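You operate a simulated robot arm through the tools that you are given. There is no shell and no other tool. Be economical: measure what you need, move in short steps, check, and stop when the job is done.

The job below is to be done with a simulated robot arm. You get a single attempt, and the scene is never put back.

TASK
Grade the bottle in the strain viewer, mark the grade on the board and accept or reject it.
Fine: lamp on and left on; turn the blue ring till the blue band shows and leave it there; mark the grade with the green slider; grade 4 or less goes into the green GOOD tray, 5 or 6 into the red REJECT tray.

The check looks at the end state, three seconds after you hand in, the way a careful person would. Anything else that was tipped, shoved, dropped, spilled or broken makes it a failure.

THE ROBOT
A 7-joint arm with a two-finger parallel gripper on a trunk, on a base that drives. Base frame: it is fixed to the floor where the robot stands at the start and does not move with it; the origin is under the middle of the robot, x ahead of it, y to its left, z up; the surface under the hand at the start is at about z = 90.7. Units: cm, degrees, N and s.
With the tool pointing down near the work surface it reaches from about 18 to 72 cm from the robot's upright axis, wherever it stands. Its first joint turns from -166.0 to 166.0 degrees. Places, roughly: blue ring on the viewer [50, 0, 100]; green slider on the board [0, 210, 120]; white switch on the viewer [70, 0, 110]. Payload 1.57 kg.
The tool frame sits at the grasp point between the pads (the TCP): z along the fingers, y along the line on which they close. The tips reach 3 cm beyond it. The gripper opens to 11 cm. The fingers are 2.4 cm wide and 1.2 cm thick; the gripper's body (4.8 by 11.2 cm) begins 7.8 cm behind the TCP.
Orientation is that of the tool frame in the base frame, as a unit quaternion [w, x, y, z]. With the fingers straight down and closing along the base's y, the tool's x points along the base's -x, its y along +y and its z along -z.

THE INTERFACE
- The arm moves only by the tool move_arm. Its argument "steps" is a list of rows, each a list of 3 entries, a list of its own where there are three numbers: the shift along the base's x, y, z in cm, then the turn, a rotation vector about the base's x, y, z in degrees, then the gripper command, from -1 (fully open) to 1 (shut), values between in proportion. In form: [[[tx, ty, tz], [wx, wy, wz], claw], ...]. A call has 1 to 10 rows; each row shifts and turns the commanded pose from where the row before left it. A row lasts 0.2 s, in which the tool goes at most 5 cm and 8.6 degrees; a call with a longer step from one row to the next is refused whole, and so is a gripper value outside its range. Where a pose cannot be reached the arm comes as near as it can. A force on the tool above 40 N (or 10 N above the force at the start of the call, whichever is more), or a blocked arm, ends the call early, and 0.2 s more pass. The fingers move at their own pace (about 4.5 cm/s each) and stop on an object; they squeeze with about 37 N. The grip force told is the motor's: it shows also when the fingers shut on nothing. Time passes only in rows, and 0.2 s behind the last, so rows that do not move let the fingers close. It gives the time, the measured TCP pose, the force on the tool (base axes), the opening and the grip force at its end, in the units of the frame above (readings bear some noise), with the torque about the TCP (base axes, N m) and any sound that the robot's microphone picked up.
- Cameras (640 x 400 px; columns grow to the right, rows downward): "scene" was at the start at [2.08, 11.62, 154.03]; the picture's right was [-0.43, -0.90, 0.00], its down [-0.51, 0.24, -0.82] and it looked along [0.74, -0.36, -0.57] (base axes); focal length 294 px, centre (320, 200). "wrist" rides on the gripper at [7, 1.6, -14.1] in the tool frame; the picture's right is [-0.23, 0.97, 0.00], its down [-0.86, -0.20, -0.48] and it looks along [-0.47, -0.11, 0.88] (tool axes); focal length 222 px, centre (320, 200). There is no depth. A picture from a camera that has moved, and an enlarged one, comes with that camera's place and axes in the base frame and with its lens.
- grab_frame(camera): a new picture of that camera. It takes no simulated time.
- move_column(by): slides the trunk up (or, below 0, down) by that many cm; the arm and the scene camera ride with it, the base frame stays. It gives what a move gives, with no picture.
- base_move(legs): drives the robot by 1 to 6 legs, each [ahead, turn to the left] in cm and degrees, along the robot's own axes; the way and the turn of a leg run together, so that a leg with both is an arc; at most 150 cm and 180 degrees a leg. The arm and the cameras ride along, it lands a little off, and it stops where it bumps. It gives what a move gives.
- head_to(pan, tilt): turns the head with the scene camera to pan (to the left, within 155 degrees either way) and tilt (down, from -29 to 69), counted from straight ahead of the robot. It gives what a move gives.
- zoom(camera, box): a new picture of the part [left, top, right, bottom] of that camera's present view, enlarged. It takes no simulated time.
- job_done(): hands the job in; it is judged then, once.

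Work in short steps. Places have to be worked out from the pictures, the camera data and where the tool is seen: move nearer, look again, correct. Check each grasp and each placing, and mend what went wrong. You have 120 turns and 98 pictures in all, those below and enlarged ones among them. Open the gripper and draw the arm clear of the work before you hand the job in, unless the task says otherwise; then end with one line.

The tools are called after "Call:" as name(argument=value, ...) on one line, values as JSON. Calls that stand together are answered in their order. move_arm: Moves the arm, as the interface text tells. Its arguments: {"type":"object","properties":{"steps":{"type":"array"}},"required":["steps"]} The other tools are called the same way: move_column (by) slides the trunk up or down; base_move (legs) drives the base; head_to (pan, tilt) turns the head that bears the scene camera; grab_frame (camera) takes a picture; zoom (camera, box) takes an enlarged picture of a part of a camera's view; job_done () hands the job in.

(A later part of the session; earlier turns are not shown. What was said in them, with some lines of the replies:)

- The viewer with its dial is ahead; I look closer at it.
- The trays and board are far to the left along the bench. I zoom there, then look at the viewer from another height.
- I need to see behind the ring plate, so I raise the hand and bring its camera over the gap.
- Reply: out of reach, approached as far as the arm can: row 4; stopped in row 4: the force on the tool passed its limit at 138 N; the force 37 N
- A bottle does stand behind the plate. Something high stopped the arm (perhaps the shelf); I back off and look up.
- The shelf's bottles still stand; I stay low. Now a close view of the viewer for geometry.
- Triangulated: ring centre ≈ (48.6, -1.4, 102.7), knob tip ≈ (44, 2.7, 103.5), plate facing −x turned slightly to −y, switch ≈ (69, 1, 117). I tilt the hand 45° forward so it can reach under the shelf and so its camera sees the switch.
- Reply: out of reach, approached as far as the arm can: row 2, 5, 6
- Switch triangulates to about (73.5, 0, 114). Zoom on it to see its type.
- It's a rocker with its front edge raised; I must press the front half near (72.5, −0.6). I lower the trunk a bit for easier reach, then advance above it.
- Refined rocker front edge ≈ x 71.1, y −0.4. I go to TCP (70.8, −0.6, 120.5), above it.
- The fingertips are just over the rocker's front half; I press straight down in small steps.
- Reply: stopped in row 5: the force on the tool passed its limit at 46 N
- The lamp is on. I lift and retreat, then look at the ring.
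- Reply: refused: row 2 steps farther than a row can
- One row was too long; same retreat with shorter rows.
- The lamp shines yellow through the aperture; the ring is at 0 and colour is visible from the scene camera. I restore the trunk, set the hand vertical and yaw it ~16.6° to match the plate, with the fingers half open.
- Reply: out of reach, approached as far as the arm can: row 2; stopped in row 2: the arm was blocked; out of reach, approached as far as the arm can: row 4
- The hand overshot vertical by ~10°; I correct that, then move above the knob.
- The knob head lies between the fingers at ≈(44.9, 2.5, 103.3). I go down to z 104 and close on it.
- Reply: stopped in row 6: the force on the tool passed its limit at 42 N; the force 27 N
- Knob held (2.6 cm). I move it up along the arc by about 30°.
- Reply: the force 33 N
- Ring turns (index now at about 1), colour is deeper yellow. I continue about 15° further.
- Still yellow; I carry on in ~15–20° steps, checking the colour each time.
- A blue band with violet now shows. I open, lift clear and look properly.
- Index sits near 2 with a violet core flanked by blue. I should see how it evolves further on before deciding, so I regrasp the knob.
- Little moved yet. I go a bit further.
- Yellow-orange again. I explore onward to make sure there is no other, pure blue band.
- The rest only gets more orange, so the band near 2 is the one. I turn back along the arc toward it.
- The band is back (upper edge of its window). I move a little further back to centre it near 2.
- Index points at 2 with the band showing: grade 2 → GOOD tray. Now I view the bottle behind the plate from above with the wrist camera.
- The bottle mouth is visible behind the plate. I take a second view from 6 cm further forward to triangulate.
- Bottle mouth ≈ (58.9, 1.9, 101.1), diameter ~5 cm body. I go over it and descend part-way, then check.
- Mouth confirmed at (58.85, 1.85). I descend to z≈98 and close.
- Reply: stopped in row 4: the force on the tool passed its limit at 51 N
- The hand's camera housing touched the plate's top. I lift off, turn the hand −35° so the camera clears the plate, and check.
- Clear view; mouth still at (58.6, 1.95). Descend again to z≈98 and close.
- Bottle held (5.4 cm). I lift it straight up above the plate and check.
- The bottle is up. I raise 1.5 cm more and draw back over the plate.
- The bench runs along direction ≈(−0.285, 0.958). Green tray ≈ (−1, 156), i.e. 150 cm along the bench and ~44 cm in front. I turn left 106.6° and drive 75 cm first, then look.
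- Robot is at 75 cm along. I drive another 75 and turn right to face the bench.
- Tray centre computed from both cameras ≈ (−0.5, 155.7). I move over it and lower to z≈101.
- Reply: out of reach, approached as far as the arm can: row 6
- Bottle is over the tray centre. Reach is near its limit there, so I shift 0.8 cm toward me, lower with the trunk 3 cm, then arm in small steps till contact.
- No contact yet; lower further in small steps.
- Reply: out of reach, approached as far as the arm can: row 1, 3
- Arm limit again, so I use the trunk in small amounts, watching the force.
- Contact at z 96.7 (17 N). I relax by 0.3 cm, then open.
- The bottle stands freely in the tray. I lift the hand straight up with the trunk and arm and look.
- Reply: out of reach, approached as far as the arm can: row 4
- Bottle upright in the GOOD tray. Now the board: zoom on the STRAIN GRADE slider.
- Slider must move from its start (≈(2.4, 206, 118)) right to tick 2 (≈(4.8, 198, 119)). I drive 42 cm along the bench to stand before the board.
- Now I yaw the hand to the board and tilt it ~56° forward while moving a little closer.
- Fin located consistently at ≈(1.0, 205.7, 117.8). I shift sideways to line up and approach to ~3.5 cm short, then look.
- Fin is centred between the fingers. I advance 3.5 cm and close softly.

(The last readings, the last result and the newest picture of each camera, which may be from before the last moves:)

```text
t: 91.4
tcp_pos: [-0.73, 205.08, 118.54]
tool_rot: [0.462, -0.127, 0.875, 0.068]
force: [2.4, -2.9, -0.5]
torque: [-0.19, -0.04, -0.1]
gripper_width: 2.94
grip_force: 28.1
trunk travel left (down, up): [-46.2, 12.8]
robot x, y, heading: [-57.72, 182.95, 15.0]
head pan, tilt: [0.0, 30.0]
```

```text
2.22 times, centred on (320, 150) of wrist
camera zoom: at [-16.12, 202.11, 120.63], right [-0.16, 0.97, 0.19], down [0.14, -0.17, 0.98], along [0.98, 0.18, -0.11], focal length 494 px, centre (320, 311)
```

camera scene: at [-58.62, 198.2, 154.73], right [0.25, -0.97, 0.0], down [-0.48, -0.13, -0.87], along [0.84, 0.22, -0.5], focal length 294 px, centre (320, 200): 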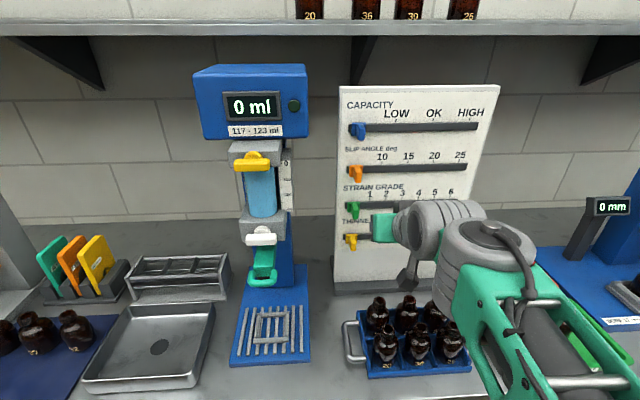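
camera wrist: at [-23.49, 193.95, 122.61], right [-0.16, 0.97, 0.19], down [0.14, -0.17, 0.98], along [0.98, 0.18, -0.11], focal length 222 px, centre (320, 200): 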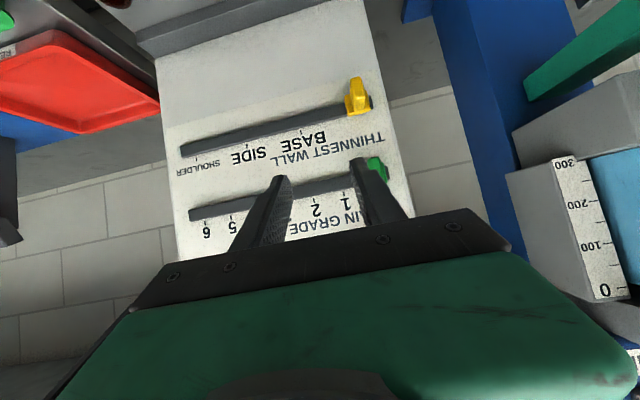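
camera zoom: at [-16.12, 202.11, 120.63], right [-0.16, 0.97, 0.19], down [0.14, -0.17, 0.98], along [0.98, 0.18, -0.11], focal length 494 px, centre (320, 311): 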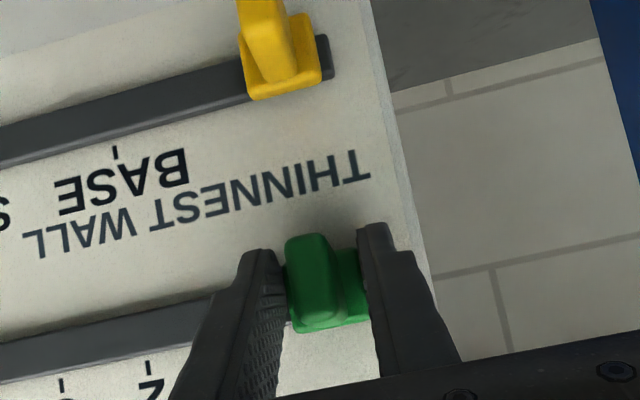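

Slider gripped (2.94 cm). I slide it right ~7.6 cm along the board, then check against the tick.

Call:
move_arm(steps=[[[0.4, -1.34, 0], [0, 0, 0], 1], [[0.45, -1.5, 0], [0, 0, 0], 1], [[0.45, -1.5, 0], [0, 0, 0], 1], [[0.45, -1.5, 0], [0, 0, 0], 1], [[0.42, -1.45, 0], [0, 0, 0], 1], [[0, 0, 0], [0, 0, 0], 1]])

Call:
grab_frame(camera="wrist")

Call:
zoom(camera="scene", box=[320, 140, 480, 260])

```text
t: 92.8
tcp_pos: [1.6, 197.74, 118.47]
tool_rot: [0.463, -0.128, 0.875, 0.069]
force: [17.0, 5.1, 8.0]
torque: [0.01, -0.46, 0.06]
gripper_width: 2.92
grip_force: 38.9
trunk travel left (down, up): [-46.2, 12.8]
robot x, y, heading: [-57.93, 182.92, 14.9]
head pan, tilt: [0.0, 30.0]
```

```text
26 pictures are left
camera wrist: at [-13.72, 194.75, 120.58], right [-0.16, 0.97, 0.19], down [0.14, -0.17, 0.98], along [0.98, 0.18, -0.11], focal length 222 px, centre (320, 200)
```

wrist: 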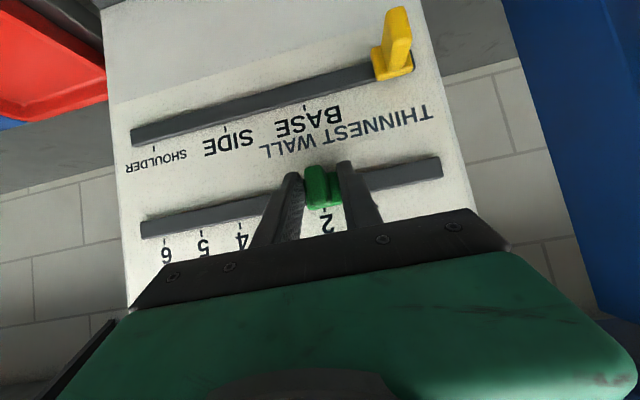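

```text
3.33 times, centred on (400, 200) of scene
camera zoom: at [-58.42, 198.26, 154.73], right [0.25, -0.97, 0.0], down [-0.48, -0.13, -0.87], along [0.84, 0.22, -0.5], focal length 980 px, centre (53, 200)
```

zoom: 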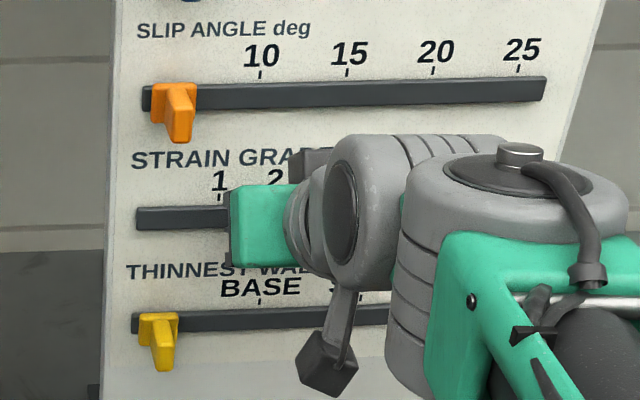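

Label 2 shows right beside the slider; I zoom with the wrist camera to judge alignment.

Call:
zoom(camera="wrist", box=[270, 140, 390, 250])

```text
3.64 times, centred on (330, 195) of wrist
camera zoom: at [-13.72, 194.75, 120.58], right [-0.16, 0.97, 0.19], down [0.14, -0.17, 0.98], along [0.98, 0.18, -0.11], focal length 808 px, centre (284, 218)
```

zoom: 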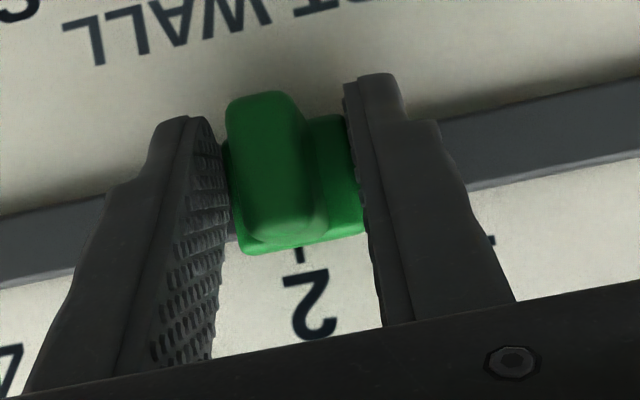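

Tick 2 is centred under the slider plate. I release, back straight out and verify.

Call:
move_arm(steps=[[[0, 0, 0], [0, 0, 0], 0.3], [[0, 0, 0], [0, 0, 0], 0.1], [[0, 0, 0], [0, 0, 0], 0.1], [[-2.4, -0.72, 0], [0, 0, 0], 0.1], [[-3.5, -1, 0], [0, 0, 0], 0.1], [[-1.2, -4.3, 0], [0, 0, 0], 0.1], [[0, -4.5, 0], [0, 0, 0], 0.1]])

Call:
grab_frame(camera="scene")

Call:
zoom(camera="scene", box=[330, 150, 470, 260])

```text
t: 94.4
tcp_pos: [-5.41, 187.25, 118.46]
tool_rot: [0.461, -0.129, 0.875, 0.07]
force: [-0.5, 0.2, 0.0]
torque: [-0.02, 0.02, 0.03]
gripper_width: 4.91
grip_force: 0.1
trunk travel left (down, up): [-46.2, 12.8]
robot x, y, heading: [-57.6, 182.27, 15.0]
head pan, tilt: [0.0, 30.0]
```

```text
23 pictures are left
camera scene: at [-58.59, 198.17, 154.73], right [0.25, -0.97, 0.0], down [-0.48, -0.13, -0.87], along [0.84, 0.22, -0.5], focal length 294 px, centre (320, 200)
```

scene: 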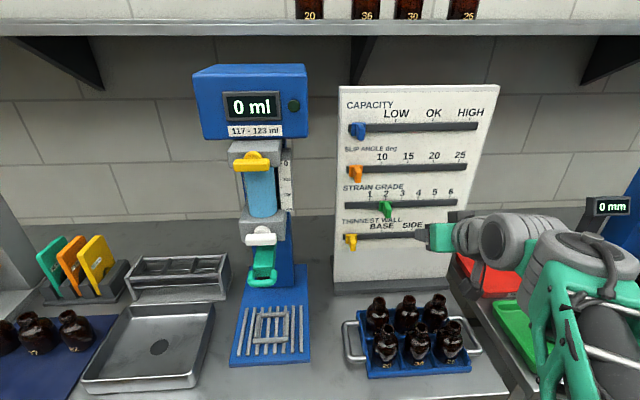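

```text
3.64 times, centred on (400, 205) of scene
camera zoom: at [-58.59, 198.17, 154.73], right [0.25, -0.97, 0.0], down [-0.48, -0.13, -0.87], along [0.84, 0.22, -0.5], focal length 1069 px, centre (29, 182)
```

zoom: 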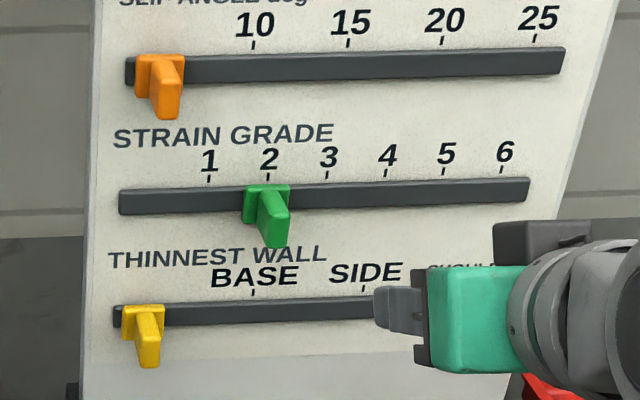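

Slider sits exactly at 2. I back the robot off a bit so the arm is clear, and look back at the tray and viewer.

Call:
base_move(legs=[[-18, 0]])

Call:
head_to(pan=-65, tilt=20)

Call:
grab_frame(camera="scene")

```text
t: 95.9
tcp_pos: [-23.16, 182.67, 118.62]
tool_rot: [0.463, -0.128, 0.875, 0.069]
force: [-0.6, -0.2, 0.3]
torque: [0.0, -0.01, 0.0]
gripper_width: 4.93
grip_force: 0.1
trunk travel left (down, up): [-46.2, 12.8]
robot x, y, heading: [-75.47, 177.91, 14.8]
head pan, tilt: [0.0, 30.0]
```

```text
t: 97.3
tcp_pos: [-23.12, 182.72, 118.6]
tool_rot: [0.462, -0.127, 0.875, 0.068]
force: [0.3, -0.5, 0.5]
torque: [-0.05, 0.02, -0.01]
gripper_width: 4.96
grip_force: 0.0
trunk travel left (down, up): [-46.2, 12.8]
robot x, y, heading: [-75.12, 177.96, 14.7]
head pan, tilt: [-65.0, 20.0]
```

```text
21 pictures are left
camera scene: at [-78.97, 184.13, 156.33], right [-0.77, -0.64, 0.0], down [-0.22, 0.26, -0.94], along [0.6, -0.72, -0.34], focal length 294 px, centre (320, 200)
```

scene: 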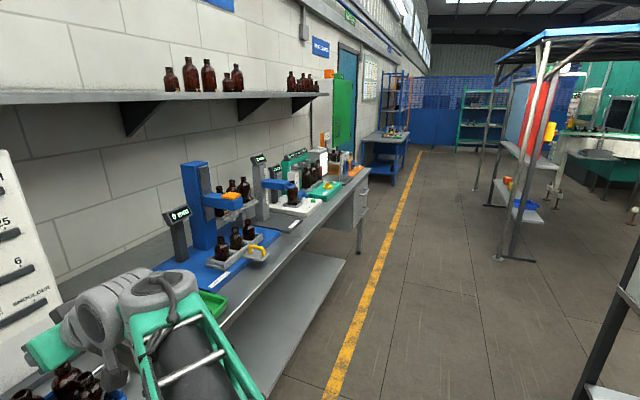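

Call:
zoom(camera="scene", box=[290, 135, 370, 215])

Call:
head_to(pan=-30, tilt=35)

Call:
grab_frame(camera="scene")

```text
5.00 times, centred on (330, 175) of scene
camera zoom: at [-78.97, 184.13, 156.33], right [-0.77, -0.64, 0.0], down [-0.22, 0.26, -0.94], along [0.6, -0.72, -0.34], focal length 1470 px, centre (270, 325)
```

zoom: 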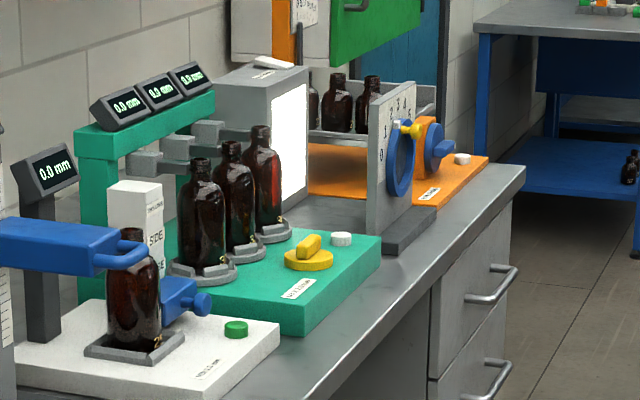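

```text
t: 98.3
tcp_pos: [-23.12, 182.77, 118.44]
tool_rot: [0.462, -0.128, 0.875, 0.068]
force: [-0.2, 0.4, 0.6]
torque: [0.0, 0.02, 0.01]
gripper_width: 4.94
grip_force: 0.1
trunk travel left (down, up): [-46.2, 12.8]
robot x, y, heading: [-75.64, 177.85, 14.8]
head pan, tilt: [-30.0, 35.0]
```

```text
19 pictures are left
camera scene: at [-76.42, 188.96, 153.95], right [-0.27, -0.96, 0.0], down [-0.55, 0.15, -0.82], along [0.79, -0.22, -0.57], focal length 294 px, centre (320, 200)
```

scene: 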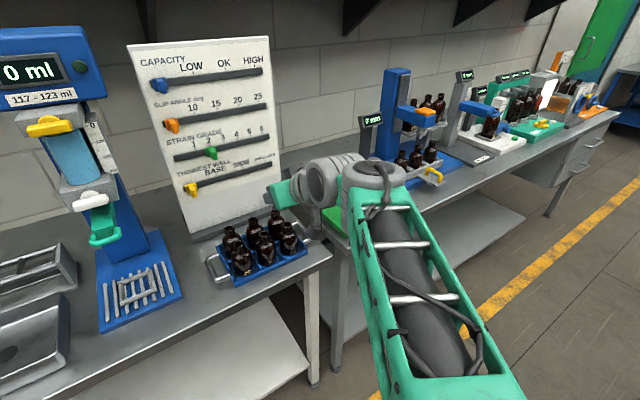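

Lamp is on, the ring and slider are as left, nothing disturbed. I open the gripper fully and hand in.

Call:
move_arm(steps=[[[0, 0, 0], [0, 0, 0], -1], [[0, 0, 0], [0, 0, 0], -1], [[0, 0, 0], [0, 0, 0], -1], [[0, 0, 0], [0, 0, 0], -1]])

Call:
job_done()

```text
t: 99.3
tcp_pos: [-22.9, 182.77, 118.53]
tool_rot: [0.463, -0.128, 0.875, 0.068]
force: [-0.4, -0.1, 0.9]
torque: [-0.01, 0.0, -0.03]
gripper_width: 10.97
grip_force: 0.0
trunk travel left (down, up): [-46.2, 12.8]
robot x, y, heading: [-74.9, 177.34, 14.8]
head pan, tilt: [-30.0, 35.0]
```

```text
The job is handed in.
```

The bottle graded 2: the lamp is on, the ring is left on the blue band at 2, the green slider is at 2, and the bottle stands upright in the green GOOD tray; the arm and hand each bumped something once (about 138 N near the shelf, 51 N on the viewer plate), but later pictures showed nothing tipped or moved.
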